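You operate a simulated robot arm through the tools that you are given. There is no shell and no other tool.

The job below is to be done with a simulated robot arm. You get a single attempt, and the scene is never put back.

TASK
Close the brown and cream polish tins and put both loose brushes away.
Fine: each tin gets its own lid; brushes in the cabinet drawer, drawer shut; drop nothing.

Only the result counts: the job must be done as asked and must still hold three seconds after the hand-in. Knocking over, shifting, dropping, spilling or breaking anything else fails it. A push-on lid holds only when it is set on centred and level and pressed home; a screw cap is set on level and turned clockwise until tight.

THE ROBOT
A 7-joint arm with a two-finger parallel gripper, fixed in place. Base frame: the origin is at the foot of the arm, x ahead of it, y to its left, z up; the work surface is at about z = 0.8. Readings come in m, degrees, newtons and seconds.
Its first joint turns from -149.0 to 149.0 degrees. Payload 3.43 kg.
The tool frame sits at the grasp point between the pads (the TCP): z along the fingers, y along the line on which they close. The tips reach 0.03 m beyond it. The gripper opens to 0.094 m. The fingers are 0.028 m wide and 0.01 m thick; the gripper's body (0.05 by 0.096 m) begins 0.055 m behind the TCP.
Orientation is that of the tool frame in the base frame, as a unit quaternion [x, y, z, w]. With the fingers straight down and closing along the base's y, the tool's x points along the base's -x, its y along +y and its z along -z.

THE INTERFACE
- The arm moves only by the tool drive_tool. Its argument "plan" is a list of rows, each an object (a shift or turn left out is 0, a gripper value left out holds the last) with "dp": the shift along the base's x, y, z in m, a list of three; "angular": the turn, a rotation vector about the base's x, y, z in degrees, a list of three; "grip": the gripper command, from -1 (shut) to 1 (fully open), values between in proportion. In form: [{"dp": [tx, ty, tz], "angular": [rx, ry, rz], "grip": grip}, ...]. A call has 1 to 20 rows; each row shifts and turns the commanded pose from where the row before left it. A row lasts 0.2 s, in which the tool goes at most 0.05 m and 8.6 degrees; a call with a longer step from one row to the next is refused whole, and so is a gripper value outside its range. A pose out of reach is approached as far as the arm can. The call stops where the force on the tool passes 40 N (or 10 N more than at its start, if that is more) or the arm is blocked; 0.2 s more then pass. The fingers move at their own pace (about 0.045 m/s each) and stop on an object; they squeeze with about 42 N. The grip force told is the motor's: it shows also when the fingers shut on nothing. Time passes only in rows, and 0.2 s behind the last, so rows that do not move let the fingers close. The reply holds the time, the measured pose of the TCP, the force on the tool along the base axes, the opening and the grip force, in the units named above and with some noise, with the torque about the TCP (base axes, N m) and any sound that the robot's microphone picked up.
- Cameras (640 x 400 px; columns grow to the right, rows downward): "scene" is fixed at [0.0475, -0.6307, 1.5038]; the picture's right is [-0.25, -0.97, 0.00], its down [-0.81, 0.21, -0.55] and it looks along [0.53, -0.13, -0.84] (base axes); focal length 356 px, centre (320, 200). "wrist" rides on the gripper at [0.076, 0.014, -0.102] in the tool frame; the picture's right is [-0.18, 0.98, 0.00], its down [-0.75, -0.14, -0.64] and it looks along [-0.63, -0.12, 0.77] (tool axes); focal length 243 px, centre (320, 200). There is no depth. A picture from a camera that has moved, and an enlarged one, comes with that camera's place and axes in the base frame and with its lens. The place of the scene camera against the robot may be out by one fixed shift of up to 0.025 m in any direction.
- camera(camera): a new picture of that camera. No time passes.
- enlarge(camera, box): a new picture of the part [left, top, right, bottom] of that camera's present view, enlarged. No time passes.
- sign_off(): hands the job in; it is judged then, once.

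Places have to be worked out from the pictures, the camera data and where the tool is seen. Open the gripper and draw the arm clear of the work before you hand the job in, unless the task says otherwise.

The tools are called after "Request:" as name(argument=value, ...) on one line, values as JSON. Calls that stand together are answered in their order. drive_tool: Moves the arm, as the interface text tells. Its arguments: {"type":"object","properties":{"plan":{"type":"array"}},"required":["plan"]} The other tools are called the same way: camera (camera) takes a picture; enlarge (camera, box) takes an enlarged picture of a part of a camera's view; sign_off () hands the job in.

At the start:

```text
time_s: 0.0
tool_pos: [0.6715, -0.4748, 1.0389]
tool_rot: [0.001, 1.0, 0.0, 0.0]
ft_force: [-0.1, 0.7, 0.2]
moment: [0.01, 0.01, 0.0]
finger_gap: 0.0942
grip_force: 0.1
```

scene: 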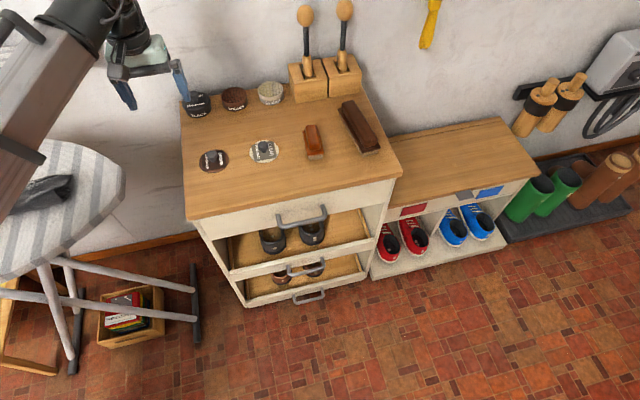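
wrist: 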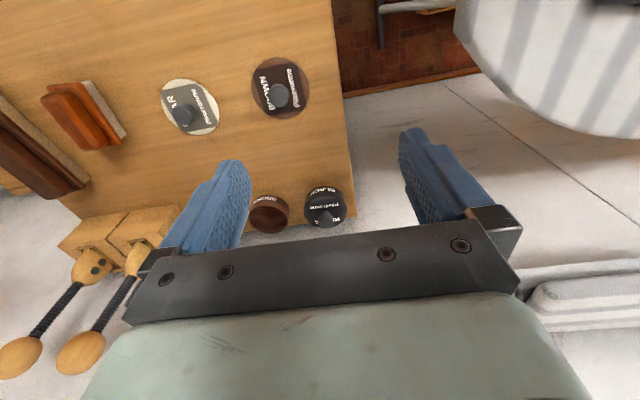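

I'll start by looking more closely at the cabinet top and the drawers before moving anything.

Request:
enlarge(camera="scene", box=[170, 60, 410, 210])

Request:
enlarge(camera="scene", box=[180, 170, 420, 320])

Request:
enlarge(camera="wrist", box=[0, 30, 370, 261])

```text
2.67 times, centred on (290, 135) of scene
camera zoom: at [0.0475, -0.6307, 1.5038], right [-0.25, -0.97, 0.0], down [-0.81, 0.21, -0.55], along [0.53, -0.13, -0.84], focal length 948 px, centre (400, 373)
```

zoom: 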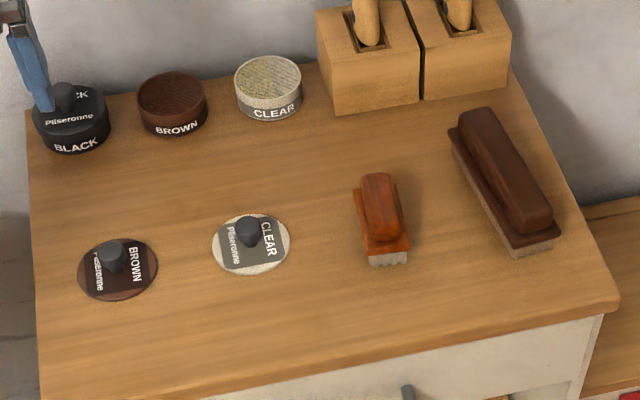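

```text
2.67 times, centred on (300, 245) of scene
camera zoom: at [0.0475, -0.6307, 1.5038], right [-0.25, -0.97, 0.0], down [-0.81, 0.21, -0.55], along [0.53, -0.13, -0.84], focal length 948 px, centre (373, 80)
```

zoom: 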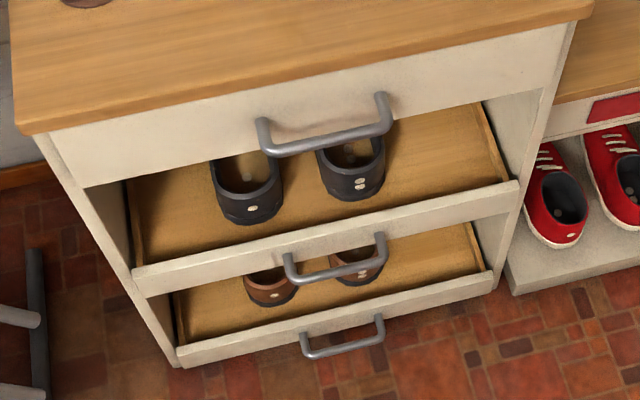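

```text
1.73 times, centred on (185, 146) of wrist
camera zoom: at [0.5957, -0.4614, 1.1412], right [0.19, 0.98, 0.0], down [0.75, -0.14, 0.64], along [0.63, -0.12, -0.77], focal length 420 px, centre (554, 294)
```

zoom: 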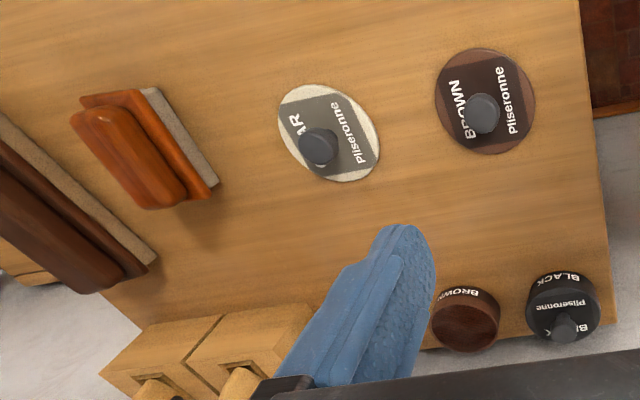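

The lids of the brown and clear (cream) tins lie on the cabinet top. Their tins stand by the wall, the black tin is already shut, and the two loose brushes lie to the right. I'll move higher and to the right to get a better wrist view for measuring.

Request:
drive_tool(plan=[{"dp": [-0.014, -0.035, 0.012]}, {"dp": [-0.014, -0.035, 0.012]}, {"dp": [-0.014, -0.035, 0.012]}, {"dp": [-0.014, -0.035, 0.012]}, {"dp": [-0.014, -0.035, 0.012]}, {"dp": [0, 0, 0]}])

Request:
camera(camera="wrist")

Request:
camera(camera="scene")

```text
time_s: 1.4
tool_pos: [0.6033, -0.6494, 1.0982]
tool_rot: [0.0, 1.0, 0.0, 0.0]
ft_force: [-0.6, 1.1, 0.2]
moment: [0.02, 0.01, 0.03]
finger_gap: 0.0941
grip_force: 0.1
```

```text
taken
camera wrist: at [0.5268, -0.6358, 1.1996], right [0.18, 0.98, 0.0], down [0.75, -0.14, 0.64], along [0.63, -0.12, -0.77], focal length 243 px, centre (320, 200)
```

wrist: 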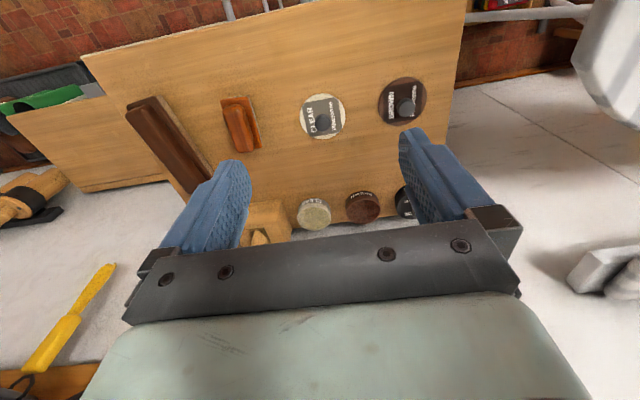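

```text
taken
```

scene: 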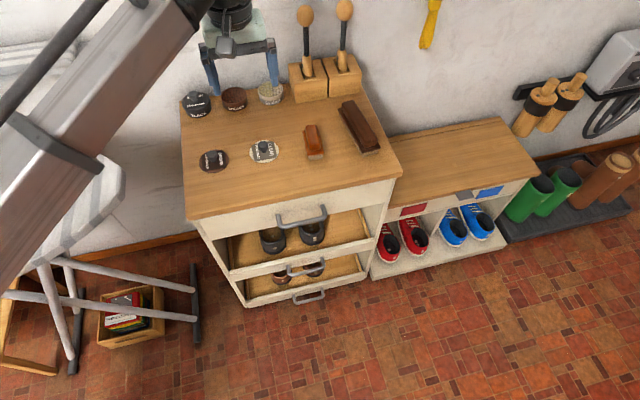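

The wrist now sees both lids, the brushes and the tins. I'll enlarge these parts to measure their positions.

Request:
enlarge(camera="wrist", box=[200, 60, 460, 222])

Request:
enlarge(camera="wrist", box=[80, 60, 340, 222])

Request:
enlarge(camera="scene", box=[250, 190, 370, 265])

```text
2.46 times, centred on (330, 141) of wrist
camera zoom: at [0.5268, -0.6358, 1.1996], right [0.18, 0.98, 0.0], down [0.75, -0.14, 0.64], along [0.63, -0.12, -0.77], focal length 597 px, centre (295, 345)
```

zoom: 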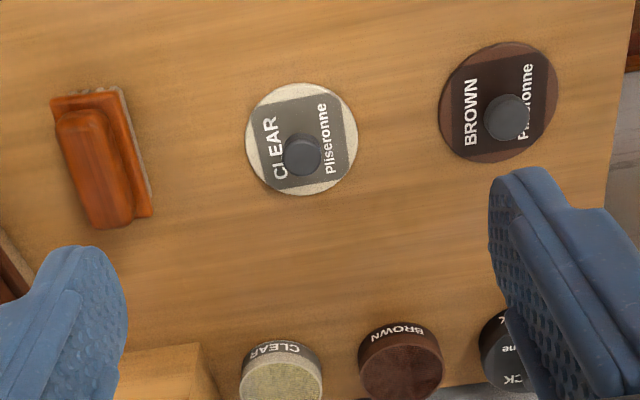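

```text
2.46 times, centred on (210, 141) of wrist
camera zoom: at [0.5268, -0.6358, 1.1996], right [0.18, 0.98, 0.0], down [0.75, -0.14, 0.64], along [0.63, -0.12, -0.77], focal length 597 px, centre (591, 345)
```

zoom: 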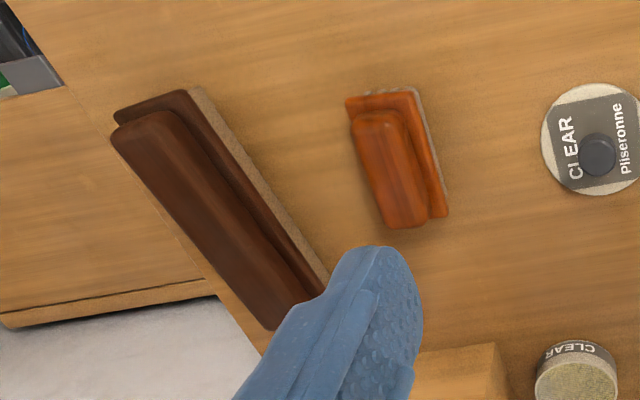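

```text
5.33 times, centred on (310, 228) of scene
camera zoom: at [0.0475, -0.6307, 1.5038], right [-0.25, -0.97, 0.0], down [-0.81, 0.21, -0.55], along [0.53, -0.13, -0.84], focal length 1896 px, centre (373, 53)
```

zoom: 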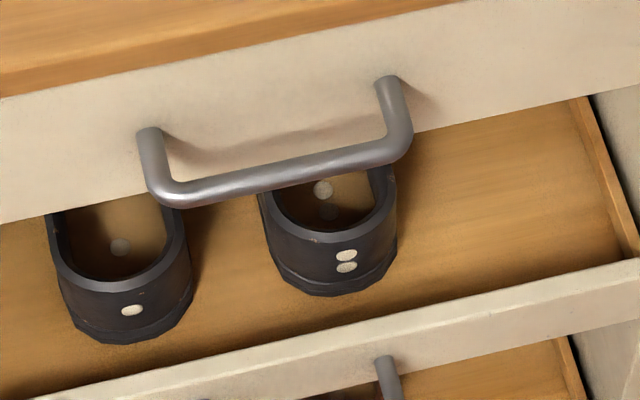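

My estimates so far: brown lid at about (0.675, -0.532), clear lid (0.675, -0.659), brown tin (0.874, -0.611), clear tin (0.871, -0.713). The tins are beyond the vertical-tool reach, so I'll yaw and tilt the tool outward, high above the table, and find out how far it reaches.

Request:
drive_tool(plan=[{"dp": [0.029, 0.014, 0], "angular": [0, 0, -7.2], "grip": 0.1}, {"dp": [0.029, 0.014, 0], "angular": [0, 0, -7.2]}, {"dp": [0.029, 0.014, 0], "angular": [0, 0, -7.2]}, {"dp": [0.029, 0.014, 0], "angular": [0, 0, -7.2]}, {"dp": [0.029, 0.014, 0], "angular": [0, 0, -7.2]}, {"angular": [-4.41, -6.07, 0]}, {"angular": [-4.41, -6.07, 0]}, {"angular": [-4.41, -6.07, 0]}, {"angular": [-4.41, -6.07, 0]}, {}])

Request:
camera(camera="wrist")

Request:
camera(camera="scene")

```text
time_s: 3.6
tool_pos: [0.7458, -0.5809, 1.1002]
tool_rot: [0.299, 0.918, -0.081, 0.248]
ft_force: [0.2, 0.0, 0.1]
moment: [0.01, 0.02, 0.01]
finger_gap: 0.0515
grip_force: 0.1
```

```text
taken
camera wrist: at [0.6607, -0.4999, 1.1494], right [0.71, 0.7, 0.09], down [0.18, -0.31, 0.93], along [0.68, -0.64, -0.35], focal length 243 px, centre (320, 200)
```

wrist: 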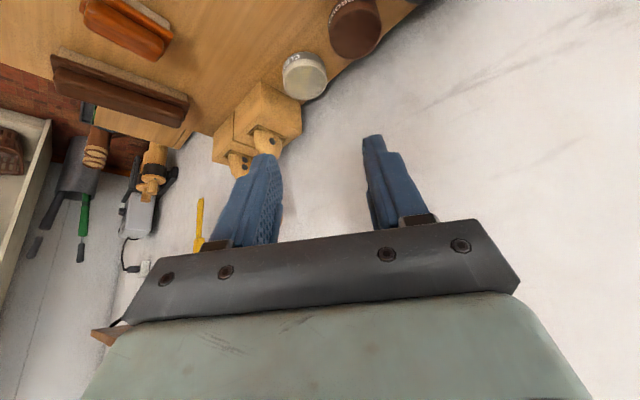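

```text
taken
```

scene: 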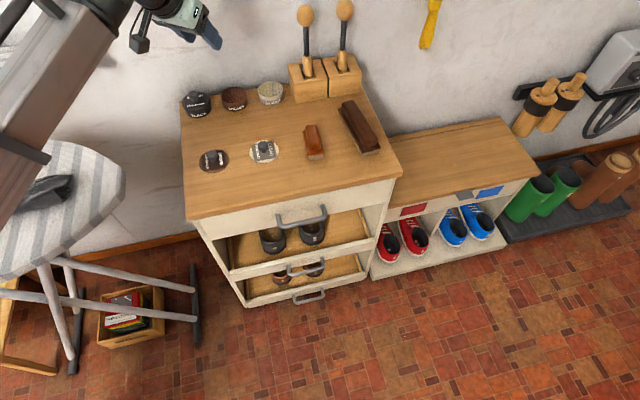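

The tilt came out as commanded. Now I'll test the reach above the brown tin, stopping about 0.1 m above it.

Request:
drive_tool(plan=[{"dp": [0.025, -0.006, -0.03]}, {"dp": [0.025, -0.006, -0.03]}, {"dp": [0.025, -0.006, -0.03]}, {"dp": [0.025, -0.006, -0.03]}, {"dp": [0.022, -0.006, -0.03]}, {}])

Request:
camera(camera="wrist")

Request:
camera(camera="scene")

```text
time_s: 5.0
tool_pos: [0.8696, -0.611, 0.95]
tool_rot: [0.299, 0.918, -0.081, 0.247]
ft_force: [-0.9, -0.2, 0.1]
moment: [0.0, -0.03, 0.02]
finger_gap: 0.0519
grip_force: 0.0
```

```text
taken
camera wrist: at [0.7833, -0.5299, 1.0], right [0.71, 0.7, 0.09], down [0.18, -0.31, 0.93], along [0.68, -0.64, -0.35], focal length 243 px, centre (320, 200)
```

wrist: 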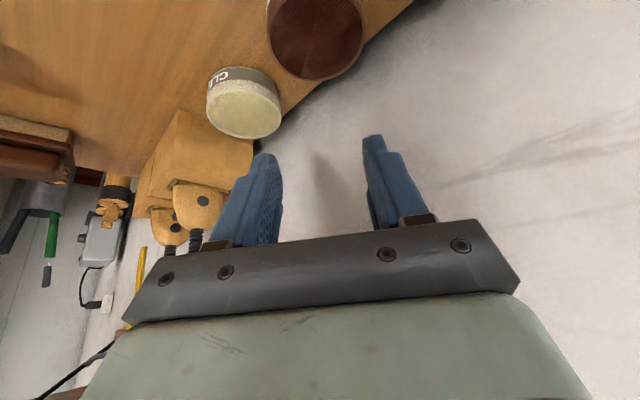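

```text
taken
```

scene: 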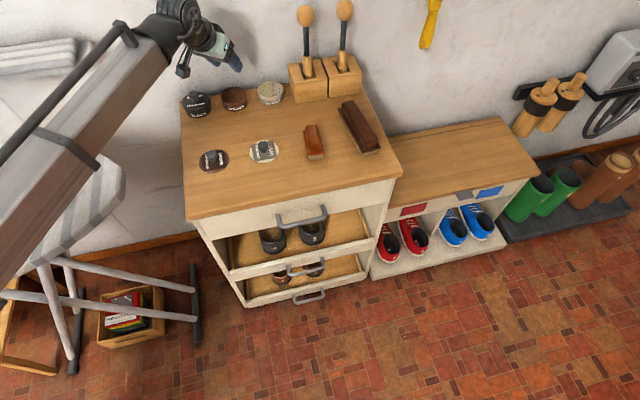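

The tool holds the 30° tilt here at r≈1.06, so the brown tin is reachable. I'll enlarge this view to locate the tin rims.

Request:
enlarge(camera="wrist", box=[150, 0, 390, 150])

Request:
enlarge(camera="scene", box=[170, 40, 330, 140])

```text
2.67 times, centred on (270, 75) of wrist
camera zoom: at [0.7833, -0.5299, 1.0], right [0.71, 0.7, 0.09], down [0.18, -0.31, 0.93], along [0.68, -0.64, -0.35], focal length 647 px, centre (453, 533)
```

zoom: 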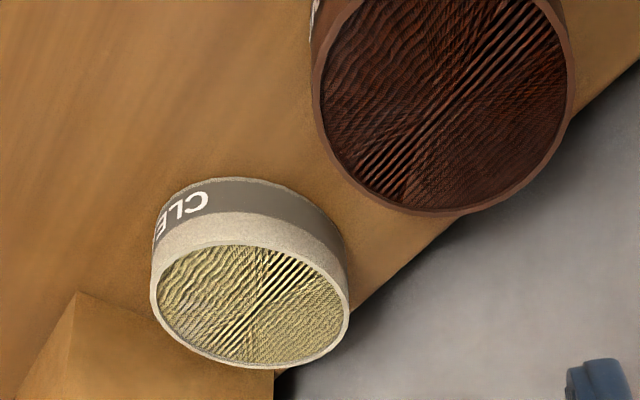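

```text
4.00 times, centred on (250, 90) of scene
camera zoom: at [0.0475, -0.6307, 1.5038], right [-0.25, -0.97, 0.0], down [-0.81, 0.21, -0.55], along [0.53, -0.13, -0.84], focal length 1422 px, centre (600, 640)
```

zoom: 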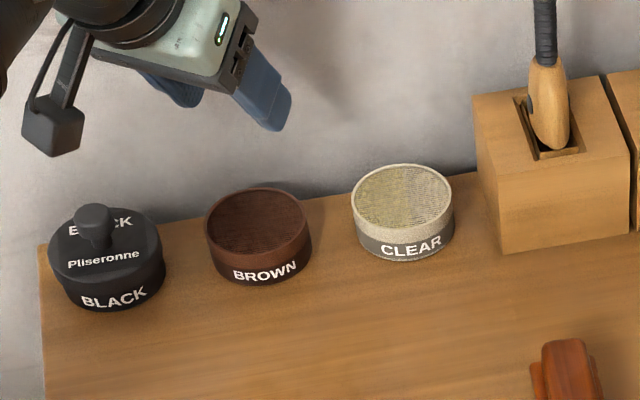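

The corrected positions are clear tin ≈ (0.878, -0.712) and brown tin ≈ (0.878, -0.611), with rims at z ≈ 0.83. Next I'll check reach above the clear tin at the same height, where the block edge at y≈-0.778 stays clear.

Request:
drive_tool(plan=[{"dp": [0, -0.032, 0.0]}, {"dp": [0, -0.032, 0.0]}, {"dp": [0.0, -0.032, 0.0]}, {}, {}])

Request:
camera(camera="wrist")

Request:
enlarge(camera="scene", box=[100, 0, 420, 200])

```text
time_s: 6.2
tool_pos: [0.8707, -0.706, 0.9502]
tool_rot: [0.299, 0.918, -0.08, 0.247]
ft_force: [0.7, 0.2, -0.2]
moment: [-0.04, -0.02, -0.01]
finger_gap: 0.0519
grip_force: 0.1
```

```text
taken
camera wrist: at [0.784, -0.6254, 1.0014], right [0.71, 0.7, 0.09], down [0.18, -0.31, 0.93], along [0.68, -0.64, -0.35], focal length 243 px, centre (320, 200)
```

wrist: 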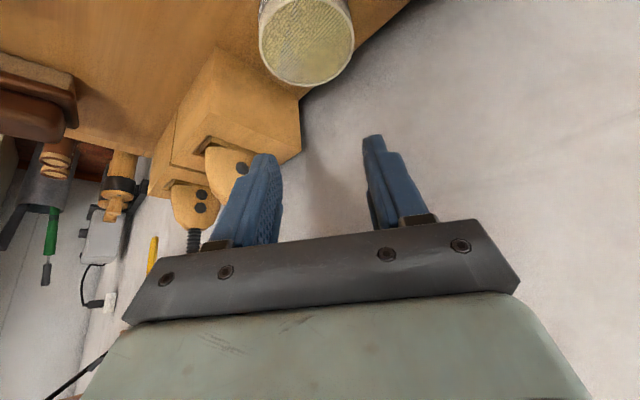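

```text
2.00 times, centred on (260, 100) of scene
camera zoom: at [0.0475, -0.6307, 1.5038], right [-0.25, -0.97, 0.0], down [-0.81, 0.21, -0.55], along [0.53, -0.13, -0.84], focal length 711 px, centre (440, 400)
```

zoom: 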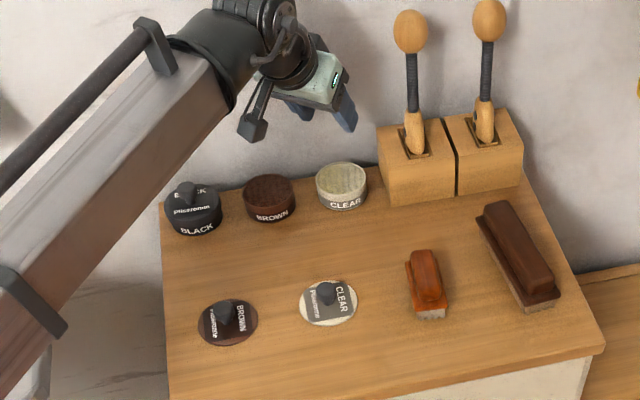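

Reach is fine there too (r=1.12). Now I'll retreat to above the brown lid, same tilt, and check the alignment with its knob.

Request:
drive_tool(plan=[{"dp": [-0.033, 0.03, 0.005]}, {"dp": [-0.033, 0.03, 0]}, {"dp": [-0.033, 0.03, 0]}, {"dp": [-0.034, 0.03, 0]}, {"dp": [-0.034, 0.03, 0]}, {"dp": [-0.034, 0.0275, -0.005]}, {}, {}])

Request:
camera(camera="wrist")

Request:
enlarge(camera="scene", box=[100, 60, 340, 210])

```text
time_s: 8.0
tool_pos: [0.6668, -0.5299, 0.9497]
tool_rot: [0.299, 0.918, -0.08, 0.247]
ft_force: [0.0, 0.1, -0.3]
moment: [-0.03, 0.0, 0.02]
finger_gap: 0.0517
grip_force: 0.0
```

```text
taken
camera wrist: at [0.5807, -0.4489, 0.9999], right [0.71, 0.7, 0.09], down [0.18, -0.31, 0.93], along [0.68, -0.64, -0.35], focal length 243 px, centre (320, 200)
```

wrist: 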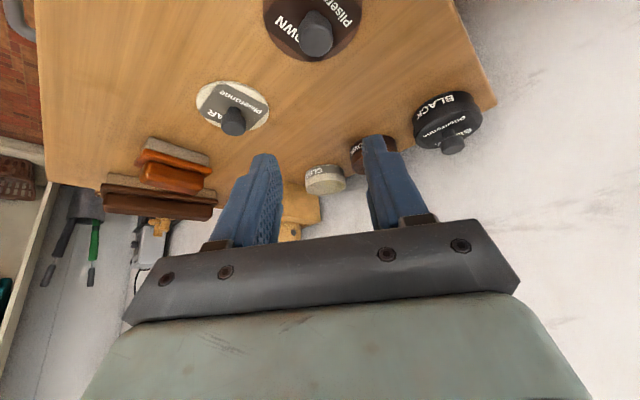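

```text
2.67 times, centred on (220, 135) of scene
camera zoom: at [0.0475, -0.6307, 1.5038], right [-0.25, -0.97, 0.0], down [-0.81, 0.21, -0.55], along [0.53, -0.13, -0.84], focal length 948 px, centre (587, 373)
```

zoom: 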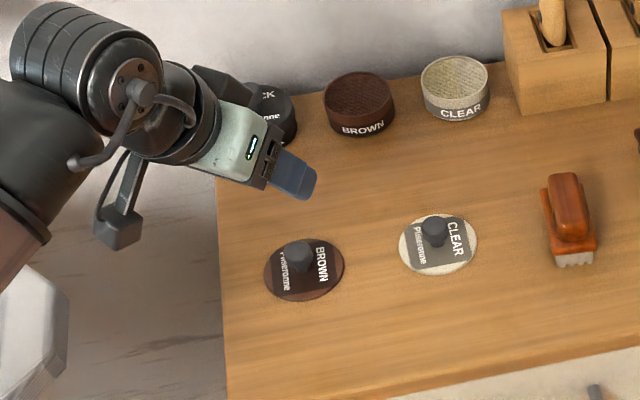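

The tool is above the brown lid. I'll enlarge the view to measure the knob relative to the camera.

Request:
enlarge(camera="wrist", box=[200, 0, 400, 125])

```text
3.20 times, centred on (300, 62) of wrist
camera zoom: at [0.5807, -0.4489, 0.9999], right [0.71, 0.7, 0.09], down [0.18, -0.31, 0.93], along [0.68, -0.64, -0.35], focal length 776 px, centre (384, 640)
```

zoom: 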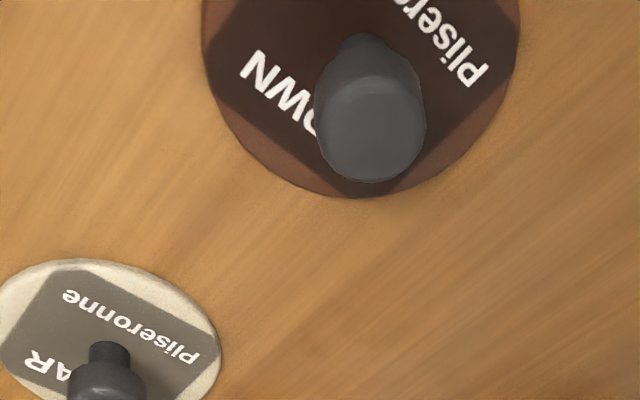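

The knob is a mushroom head about 24 mm wide, with its top near z≈0.83 and its centre near (0.675, -0.5305). I'll descend with the fingers straddling it, stop just above grasp height, and look.

Request:
drive_tool(plan=[{"dp": [0.0007, 0.003, -0.03]}, {"dp": [0, 0, -0.03]}, {"dp": [0, 0, -0.025]}, {"dp": [0, 0, -0.01]}, {}])

Request:
camera(camera="wrist")

Request:
enlarge(camera="scene", box=[150, 110, 310, 210])

```text
time_s: 9.2
tool_pos: [0.6682, -0.527, 0.8539]
tool_rot: [0.299, 0.918, -0.081, 0.248]
ft_force: [0.1, 0.8, 0.2]
moment: [-0.01, 0.01, -0.01]
finger_gap: 0.0517
grip_force: 0.0
```

```text
taken
camera wrist: at [0.5823, -0.446, 0.9046], right [0.71, 0.7, 0.09], down [0.18, -0.31, 0.93], along [0.68, -0.64, -0.35], focal length 243 px, centre (320, 200)
```

wrist: 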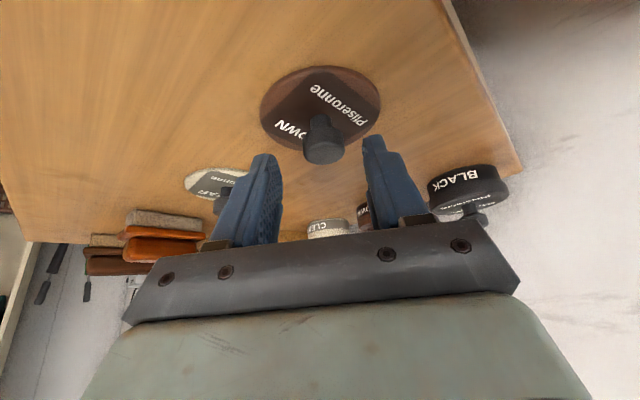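

```text
4.00 times, centred on (230, 160) of scene
camera zoom: at [0.0475, -0.6307, 1.5038], right [-0.25, -0.97, 0.0], down [-0.81, 0.21, -0.55], along [0.53, -0.13, -0.84], focal length 1422 px, centre (680, 360)
```

zoom: 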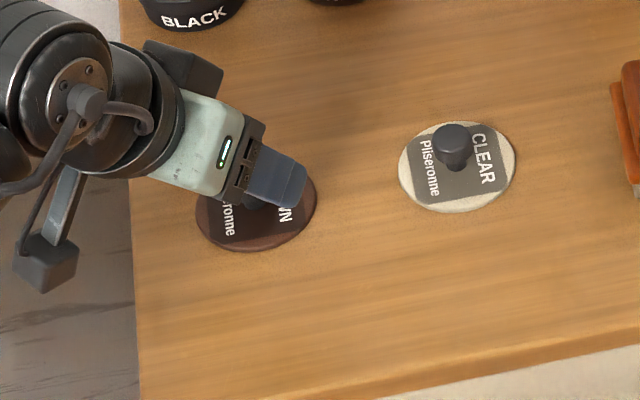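

The knob sits between the fingertips. I'll enlarge once to check height and centring before the final descent.

Request:
enlarge(camera="wrist", box=[220, 50, 420, 175])

```text
3.20 times, centred on (320, 112) of wrist
camera zoom: at [0.5823, -0.446, 0.9046], right [0.71, 0.7, 0.09], down [0.18, -0.31, 0.93], along [0.68, -0.64, -0.35], focal length 776 px, centre (320, 480)
```

zoom: 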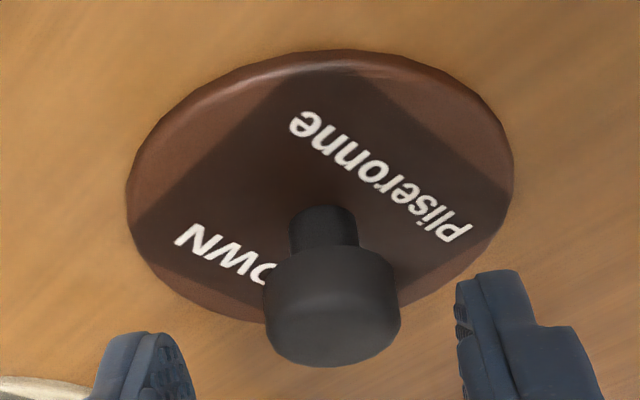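

The head is centred between the fingers and the tips need about 1 cm more depth. I'll descend that far and close on the knob.

Request:
drive_tool(plan=[{"dp": [0, 0, -0.005]}, {"dp": [0, 0, -0.005]}, {"grip": -0.3}, {"grip": -0.6}, {"grip": -1}, {"grip": -1}, {"grip": -1}])

Request:
enlarge(camera="wrist", box=[220, 50, 420, 175])

```text
time_s: 10.8
tool_pos: [0.6681, -0.5252, 0.8434]
tool_rot: [0.299, 0.918, -0.08, 0.247]
ft_force: [-0.2, -0.7, -1.1]
moment: [0.01, 0.05, -0.02]
finger_gap: 0.0219
grip_force: 41.8
```

```text
3.20 times, centred on (320, 112) of wrist
camera zoom: at [0.5815, -0.4453, 0.8944], right [0.71, 0.7, 0.09], down [0.18, -0.31, 0.93], along [0.68, -0.64, -0.35], focal length 776 px, centre (320, 480)
```

zoom: 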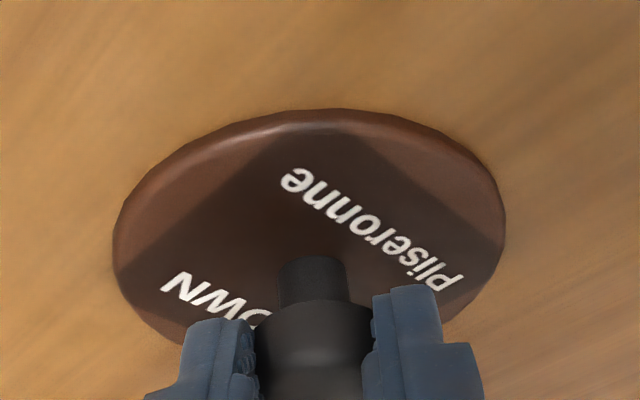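

It grips the head at a gap of 21.9 mm. I'll lift slowly and check that the lid hangs level.

Request:
drive_tool(plan=[{"dp": [0, 0, 0.01]}, {"dp": [0, 0, 0.02]}, {"dp": [0, 0, 0.03]}, {"dp": [0, 0, 0.03]}, {}])

Request:
camera(camera="wrist")

Request:
enlarge(camera="scene", box=[130, 60, 310, 172])

```text
time_s: 12.0
tool_pos: [0.6687, -0.5269, 0.9345]
tool_rot: [0.299, 0.919, -0.08, 0.246]
ft_force: [-0.6, 0.3, 0.6]
moment: [-0.02, 0.01, -0.01]
finger_gap: 0.0217
grip_force: 42.2
```

```text
taken
camera wrist: at [0.5821, -0.4464, 0.9841], right [0.71, 0.7, 0.09], down [0.18, -0.31, 0.93], along [0.68, -0.64, -0.35], focal length 243 px, centre (320, 200)
```

wrist: 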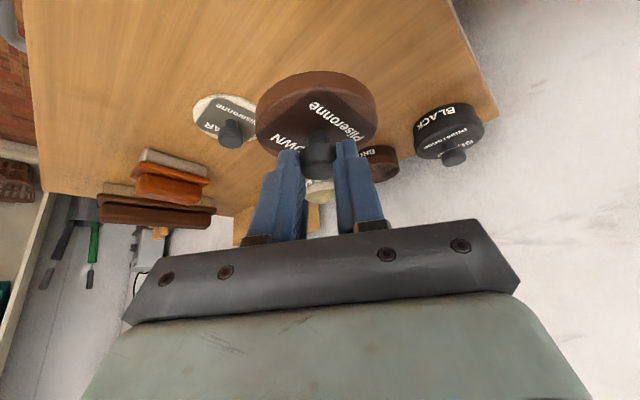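

```text
3.56 times, centred on (220, 116) of scene
camera zoom: at [0.0475, -0.6307, 1.5038], right [-0.25, -0.97, 0.0], down [-0.81, 0.21, -0.55], along [0.53, -0.13, -0.84], focal length 1264 px, centre (676, 499)
```

zoom: 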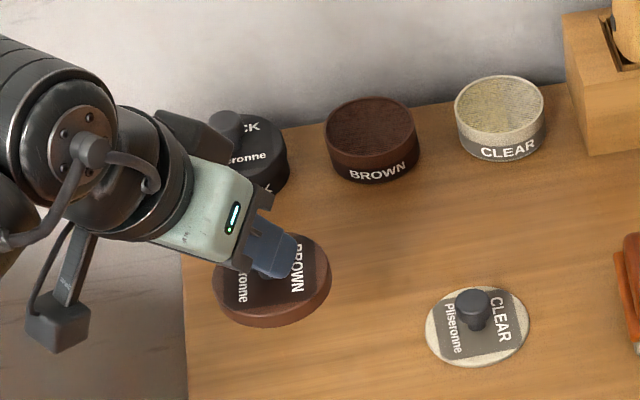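

The lid hangs in the grip. I'll enlarge the view to measure where its centre is relative to the tool and whether it is level.

Request:
enlarge(camera="wrist", box=[220, 50, 420, 175])

Request:
enlarge(camera="scene", box=[180, 110, 244, 150])

```text
3.20 times, centred on (320, 112) of wrist
camera zoom: at [0.5821, -0.4464, 0.9841], right [0.71, 0.7, 0.09], down [0.18, -0.31, 0.93], along [0.68, -0.64, -0.35], focal length 776 px, centre (320, 480)
```

zoom: 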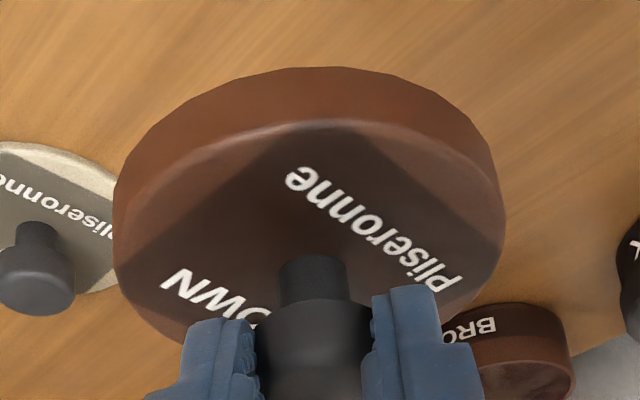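

```text
10.00 times, centred on (212, 130) of scene
camera zoom: at [0.0475, -0.6307, 1.5038], right [-0.25, -0.97, 0.0], down [-0.81, 0.21, -0.55], along [0.53, -0.13, -0.84], focal length 3555 px, centre (1400, 900)
```

zoom: 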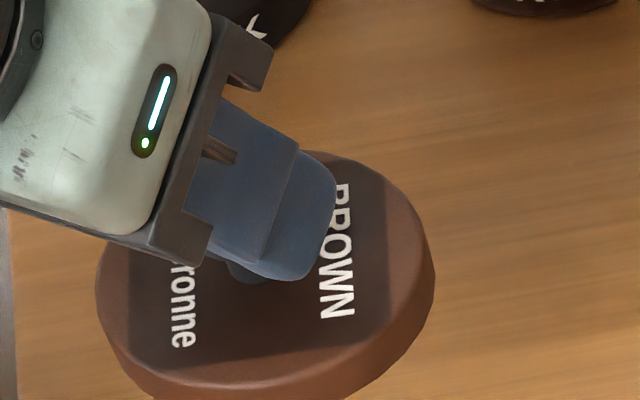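

The lid hangs level, its centre about 6–7 mm beyond the TCP in the tilt direction and its top about 36 mm below the TCP. I'll carry it to hover above the brown tin.

Request:
drive_tool(plan=[{"dp": [0.034, -0.0134, 0.0]}, {"dp": [0.034, -0.0134, 0.0]}, {"dp": [0.034, -0.0134, 0.0]}, {"dp": [0.034, -0.0134, 0.0]}, {"dp": [0.034, -0.0134, 0.0]}, {"dp": [0.034, -0.0134, 0.0]}, {}, {}])

Request:
camera(camera="wrist")

Request:
enlarge(camera="scene", box=[170, 30, 330, 130])

```text
time_s: 13.8
tool_pos: [0.873, -0.6054, 0.9346]
tool_rot: [0.298, 0.918, -0.081, 0.247]
ft_force: [0.6, 0.6, 0.0]
moment: [0.02, 0.03, -0.02]
finger_gap: 0.0209
grip_force: 42.2
```

```text
taken
camera wrist: at [0.7871, -0.5245, 0.9849], right [0.71, 0.7, 0.09], down [0.18, -0.31, 0.93], along [0.68, -0.64, -0.35], focal length 243 px, centre (320, 200)
```

wrist: 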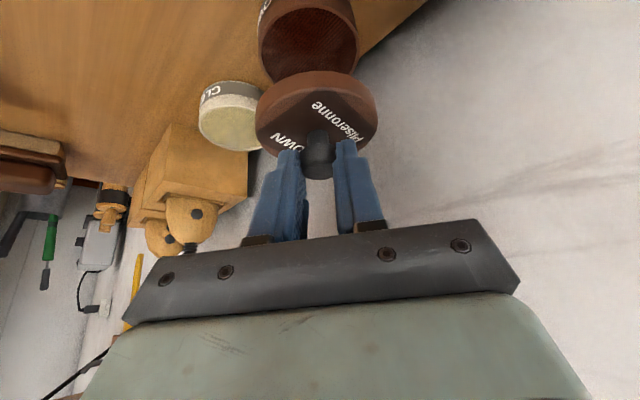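

```text
4.00 times, centred on (250, 80) of scene
camera zoom: at [0.0475, -0.6307, 1.5038], right [-0.25, -0.97, 0.0], down [-0.81, 0.21, -0.55], along [0.53, -0.13, -0.84], focal length 1422 px, centre (600, 680)
```

zoom: 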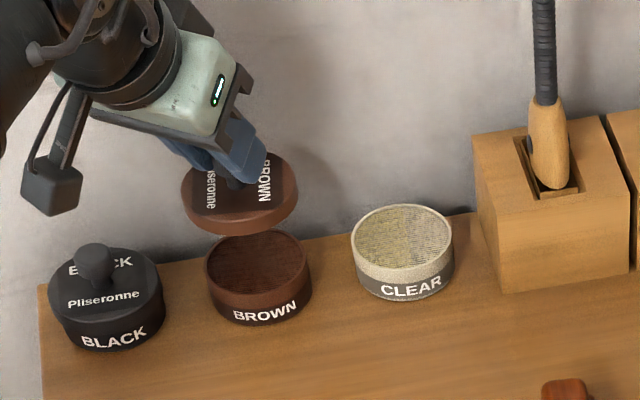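

The lid hovers over the brown tin and looks roughly in line. I'll lower it most of the way and recheck with both cameras.

Request:
drive_tool(plan=[{"dp": [0, 0, -0.02]}, {"dp": [0, 0, -0.018]}, {}, {}])

Request:
enlarge(camera="wrist", box=[200, 0, 440, 150])

Request:
enlarge(camera="scene", box=[194, 60, 274, 110])

```text
time_s: 14.8
tool_pos: [0.873, -0.6064, 0.8963]
tool_rot: [0.299, 0.918, -0.08, 0.247]
ft_force: [-0.3, -0.6, -0.3]
moment: [0.02, 0.0, 0.0]
finger_gap: 0.0216
grip_force: 42.0
```

```text
2.67 times, centred on (320, 75) of wrist
camera zoom: at [0.787, -0.5255, 0.9462], right [0.71, 0.7, 0.09], down [0.18, -0.31, 0.93], along [0.68, -0.64, -0.35], focal length 647 px, centre (320, 533)
```

zoom: 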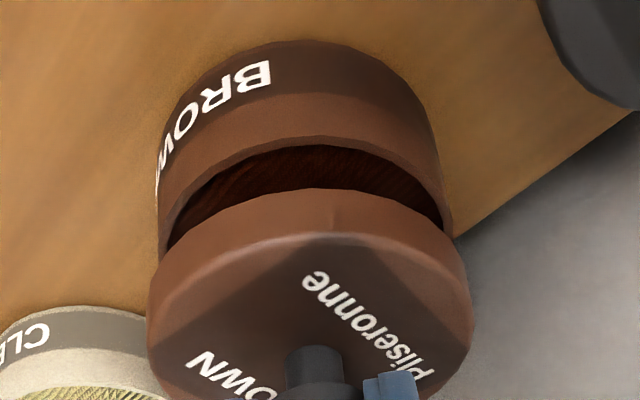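

```text
8.00 times, centred on (234, 85) of scene
camera zoom: at [0.0475, -0.6307, 1.5038], right [-0.25, -0.97, 0.0], down [-0.81, 0.21, -0.55], along [0.53, -0.13, -0.84], focal length 2844 px, centre (1008, 1120)
```

zoom: 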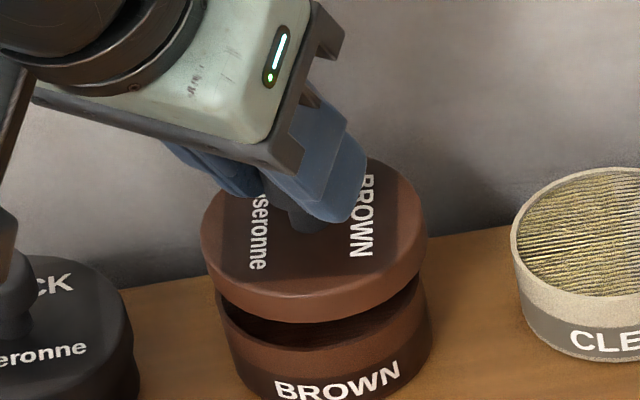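

Both views suggest the lid should move a few millimetres toward +x. I'll zoom further to measure the edges precisely.

Request:
enlarge(camera="scene", box=[214, 75, 254, 100])

Request:
enlarge(camera="wrist", box=[250, 10, 386, 95])

```text
16.00 times, centred on (234, 88) of scene
camera zoom: at [0.0475, -0.6307, 1.5038], right [-0.25, -0.97, 0.0], down [-0.81, 0.21, -0.55], along [0.53, -0.13, -0.84], focal length 5687 px, centre (1696, 2000)
```

zoom: 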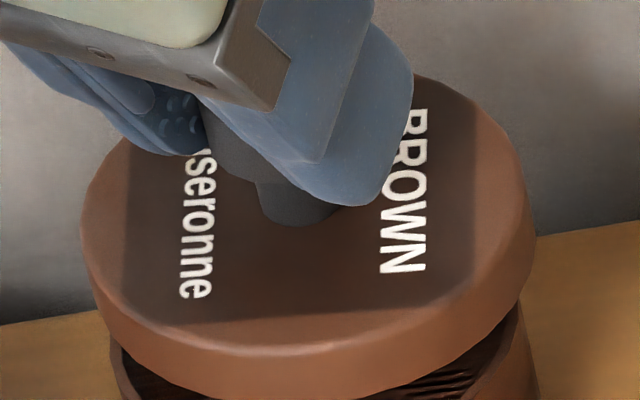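

```text
4.71 times, centred on (318, 52) of wrist
camera zoom: at [0.787, -0.5255, 0.9462], right [0.71, 0.7, 0.09], down [0.18, -0.31, 0.93], along [0.68, -0.64, -0.35], focal length 1142 px, centre (329, 894)
```

zoom: 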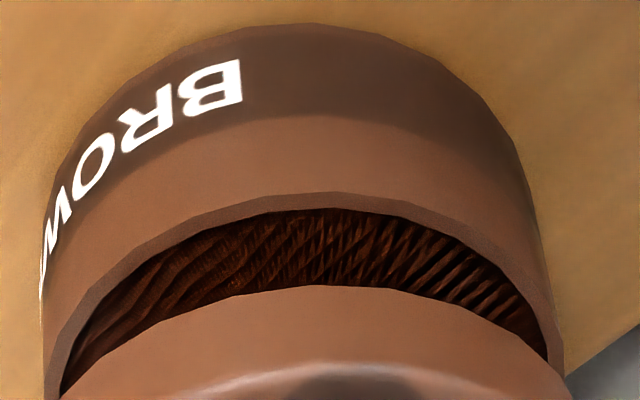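

Combining the views, the lid should shift about +3.5 mm in x and 0.5 mm in y. I'll apply that, lower to just above the rim, and check for concentricity again.

Request:
drive_tool(plan=[{"dp": [0.0035, 0.0005, -0.006]}, {"dp": [0, 0, -0.007]}, {}, {}])

Request:
enlarge(camera="wrist", box=[250, 25, 386, 110])

Request:
enlarge(camera="scene", box=[210, 75, 258, 105])

```text
time_s: 15.8
tool_pos: [0.8782, -0.6052, 0.8829]
tool_rot: [0.299, 0.918, -0.08, 0.247]
ft_force: [0.2, 0.6, 0.6]
moment: [-0.01, 0.02, -0.01]
finger_gap: 0.0223
grip_force: 42.0
```

```text
4.71 times, centred on (318, 68) of wrist
camera zoom: at [0.7905, -0.5255, 0.9329], right [0.71, 0.7, 0.09], down [0.18, -0.31, 0.93], along [0.68, -0.64, -0.35], focal length 1142 px, centre (329, 824)
```

zoom: 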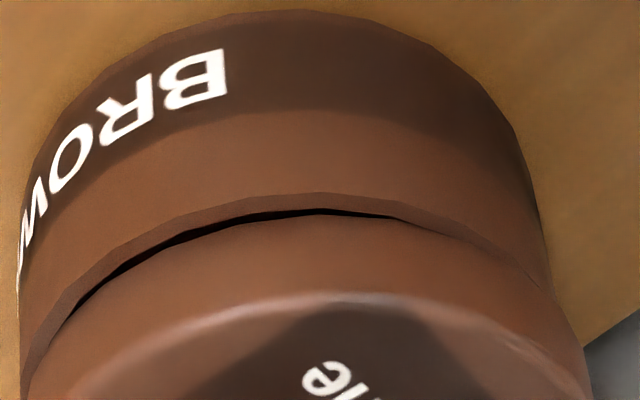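

```text
13.33 times, centred on (234, 90) of scene
camera zoom: at [0.0475, -0.6307, 1.5038], right [-0.25, -0.97, 0.0], down [-0.81, 0.21, -0.55], along [0.53, -0.13, -0.84], focal length 4739 px, centre (1467, 1667)
```

zoom: 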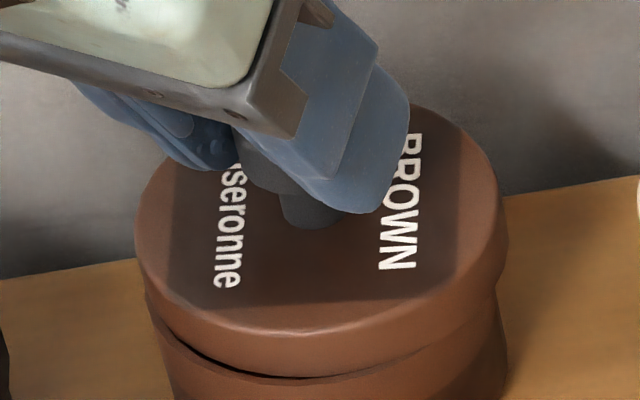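

I'll take finer views of the left and right edges to judge the remaining lateral offset.

Request:
enlarge(camera="wrist", box=[230, 20, 410, 132])

Request:
enlarge(camera="scene", box=[216, 92, 240, 107])

Request:
enlarge(camera="scene", box=[232, 92, 256, 107])

```text
3.56 times, centred on (320, 76) of wrist
camera zoom: at [0.7905, -0.5255, 0.9329], right [0.71, 0.7, 0.09], down [0.18, -0.31, 0.93], along [0.68, -0.64, -0.35], focal length 863 px, centre (320, 641)
```

zoom: 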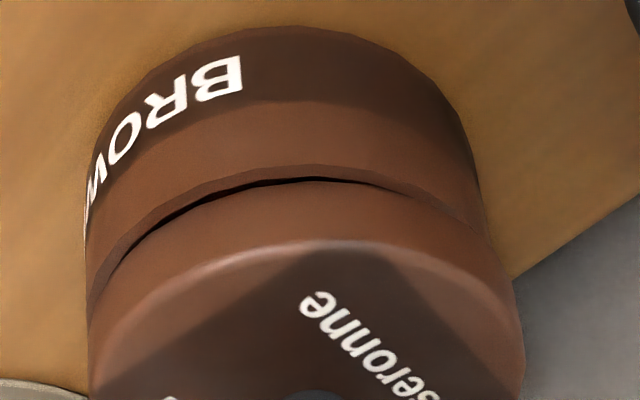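

```text
16.00 times, centred on (228, 100) of scene
camera zoom: at [0.0475, -0.6307, 1.5038], right [-0.25, -0.97, 0.0], down [-0.81, 0.21, -0.55], along [0.53, -0.13, -0.84], focal length 5687 px, centre (1792, 1808)
```

zoom: 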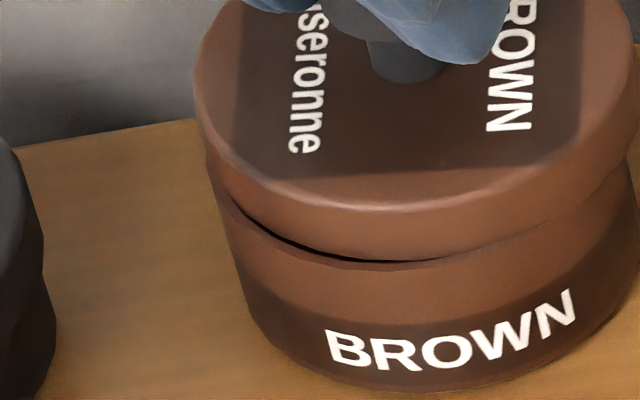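

```text
16.00 times, centred on (244, 100) of scene
camera zoom: at [0.0475, -0.6307, 1.5038], right [-0.25, -0.97, 0.0], down [-0.81, 0.21, -0.55], along [0.53, -0.13, -0.84], focal length 5687 px, centre (1536, 1808)
```

zoom: 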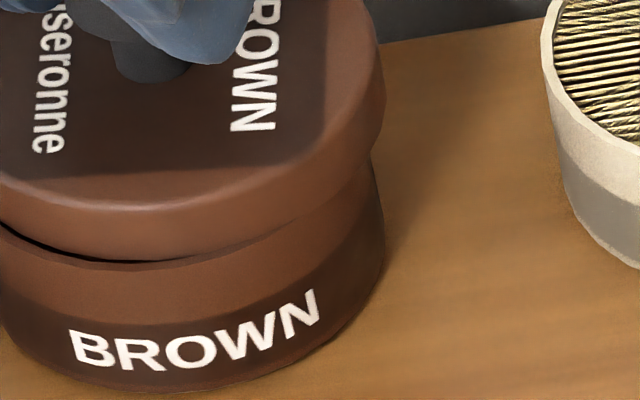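

The residuals are now within 1–2 mm. I'll nudge +1 mm in x, lower a further 5 mm so the edges are at the same height, and compare them directly.

Request:
drive_tool(plan=[{"dp": [0.001, 0, -0.003]}, {"dp": [0, 0, -0.002]}, {}, {}])

Request:
enlarge(camera="wrist", box=[230, 20, 410, 132])

Request:
enlarge(camera="scene", box=[216, 90, 248, 110])

Request:
enlarge(camera="scene", box=[180, 80, 212, 120])

```text
time_s: 16.8
tool_pos: [0.8769, -0.6072, 0.8779]
tool_rot: [0.299, 0.918, -0.08, 0.248]
ft_force: [0.6, -0.1, -0.4]
moment: [0.02, -0.02, -0.01]
finger_gap: 0.0226
grip_force: 42.0
```

```text
3.56 times, centred on (320, 76) of wrist
camera zoom: at [0.791, -0.5261, 0.928], right [0.71, 0.7, 0.09], down [0.18, -0.31, 0.93], along [0.68, -0.64, -0.35], focal length 863 px, centre (320, 641)
```

zoom: 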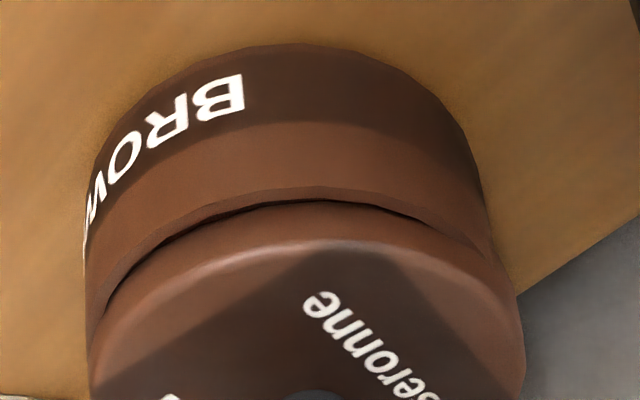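

```text
16.00 times, centred on (232, 100) of scene
camera zoom: at [0.0475, -0.6307, 1.5038], right [-0.25, -0.97, 0.0], down [-0.81, 0.21, -0.55], along [0.53, -0.13, -0.84], focal length 5687 px, centre (1728, 1800)
```

zoom: 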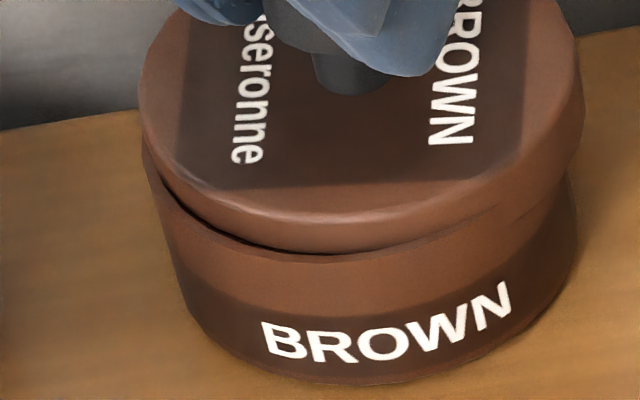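

```text
10.00 times, centred on (196, 100) of scene
camera zoom: at [0.0475, -0.6307, 1.5038], right [-0.25, -0.97, 0.0], down [-0.81, 0.21, -0.55], along [0.53, -0.13, -0.84], focal length 3555 px, centre (1560, 1200)
```

zoom: 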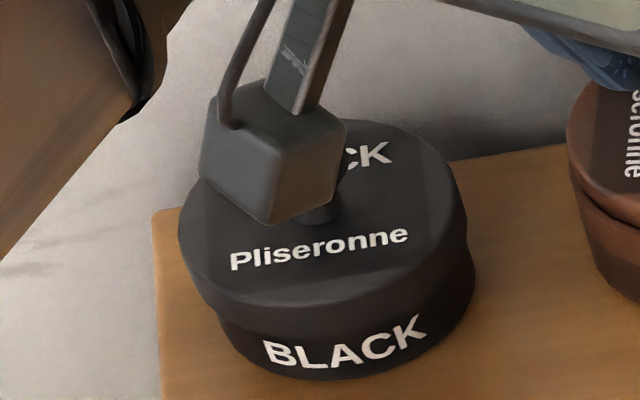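

The skirt is longer than I assumed: the rim now hides part of it on the near-left side, so the lid sits about 2 mm too far toward +x/-y. I'll raise it slightly, correct by (-2, +1.2) mm, and look again.

Request:
drive_tool(plan=[{"dp": [0, 0, 0.005]}, {"dp": [-0.002, 0.0012, 0]}, {}, {}])

Request:
enlarge(camera="wrist", box=[230, 20, 410, 132])

Request:
enlarge(camera="scene", box=[216, 90, 248, 110])

```text
time_s: 17.8
tool_pos: [0.8749, -0.6048, 0.8823]
tool_rot: [0.3, 0.918, -0.081, 0.247]
ft_force: [-0.8, -0.6, -0.1]
moment: [-0.01, -0.03, 0.01]
finger_gap: 0.0225
grip_force: 41.9
```

```text
3.56 times, centred on (320, 76) of wrist
camera zoom: at [0.7887, -0.5244, 0.9327], right [0.71, 0.7, 0.09], down [0.18, -0.31, 0.93], along [0.68, -0.64, -0.35], focal length 863 px, centre (320, 641)
```

zoom: 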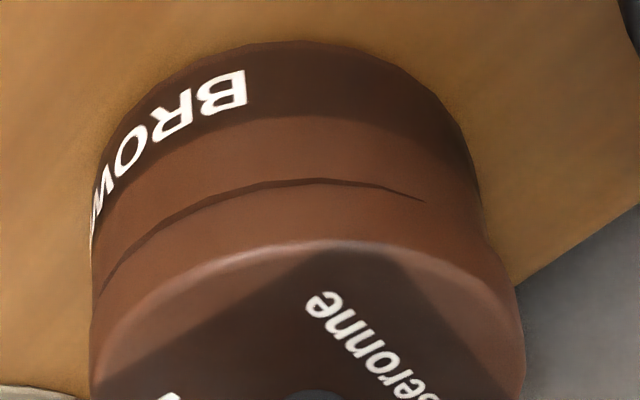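

```text
16.00 times, centred on (232, 100) of scene
camera zoom: at [0.0475, -0.6307, 1.5038], right [-0.25, -0.97, 0.0], down [-0.81, 0.21, -0.55], along [0.53, -0.13, -0.84], focal length 5687 px, centre (1728, 1800)
```

zoom: 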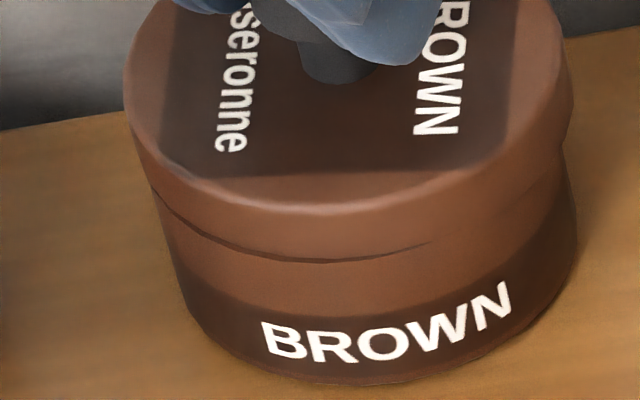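

I'll zoom further on the seam to judge lid level and centring.

Request:
enlarge(camera="wrist", box=[250, 60, 314, 100])

Request:
enlarge(camera="wrist", box=[320, 60, 384, 100])

Request:
enlarge(camera="scene", box=[222, 95, 238, 105])

Request:
enlarge(camera="scene", box=[236, 92, 252, 102])

```text
10.00 times, centred on (282, 80) of wrist
camera zoom: at [0.7887, -0.5244, 0.9327], right [0.71, 0.7, 0.09], down [0.18, -0.31, 0.93], along [0.68, -0.64, -0.35], focal length 2426 px, centre (700, 1400)
```

zoom: 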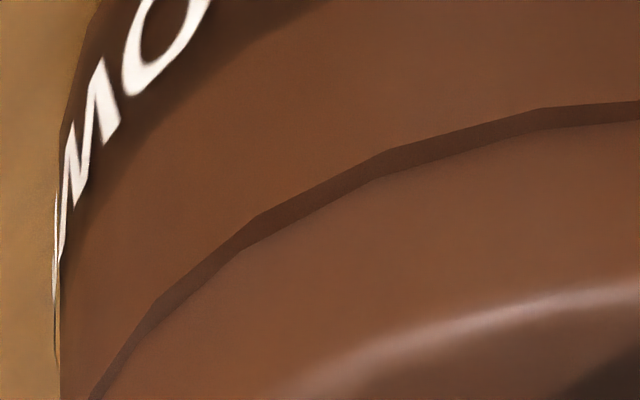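

```text
10.00 times, centred on (352, 80) of wrist
camera zoom: at [0.7887, -0.5244, 0.9327], right [0.71, 0.7, 0.09], down [0.18, -0.31, 0.93], along [0.68, -0.64, -0.35], focal length 2426 px, centre (0, 1400)
```

zoom: 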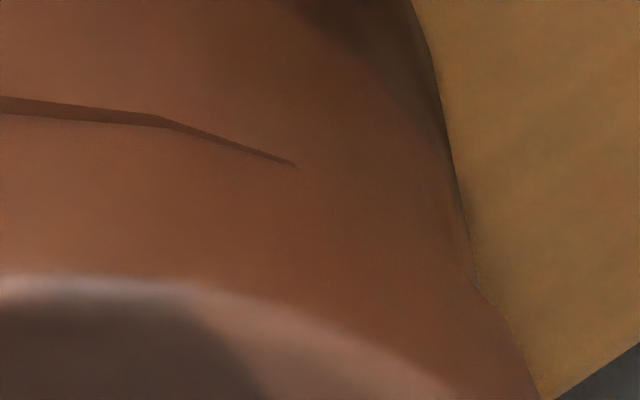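

```text
16.00 times, centred on (230, 100) of scene
camera zoom: at [0.0475, -0.6307, 1.5038], right [-0.25, -0.97, 0.0], down [-0.81, 0.21, -0.55], along [0.53, -0.13, -0.84], focal length 5687 px, centre (1760, 1800)
```

zoom: 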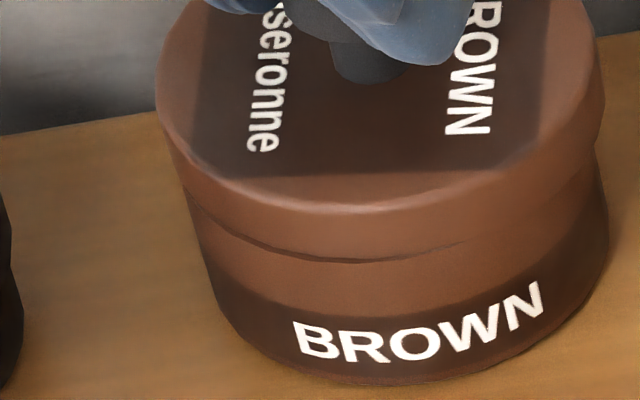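

```text
16.00 times, centred on (244, 97) of scene
camera zoom: at [0.0475, -0.6307, 1.5038], right [-0.25, -0.97, 0.0], down [-0.81, 0.21, -0.55], along [0.53, -0.13, -0.84], focal length 5687 px, centre (1536, 1848)
```

zoom: 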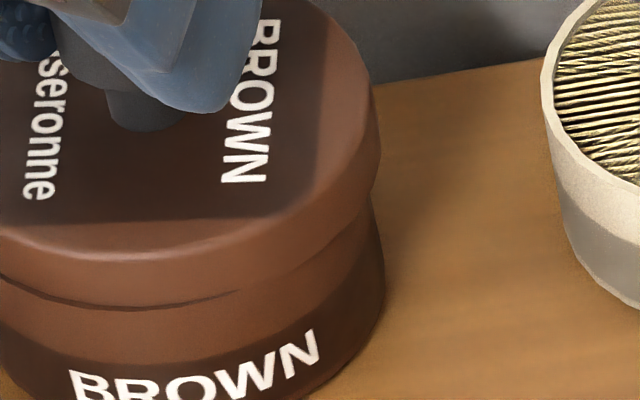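

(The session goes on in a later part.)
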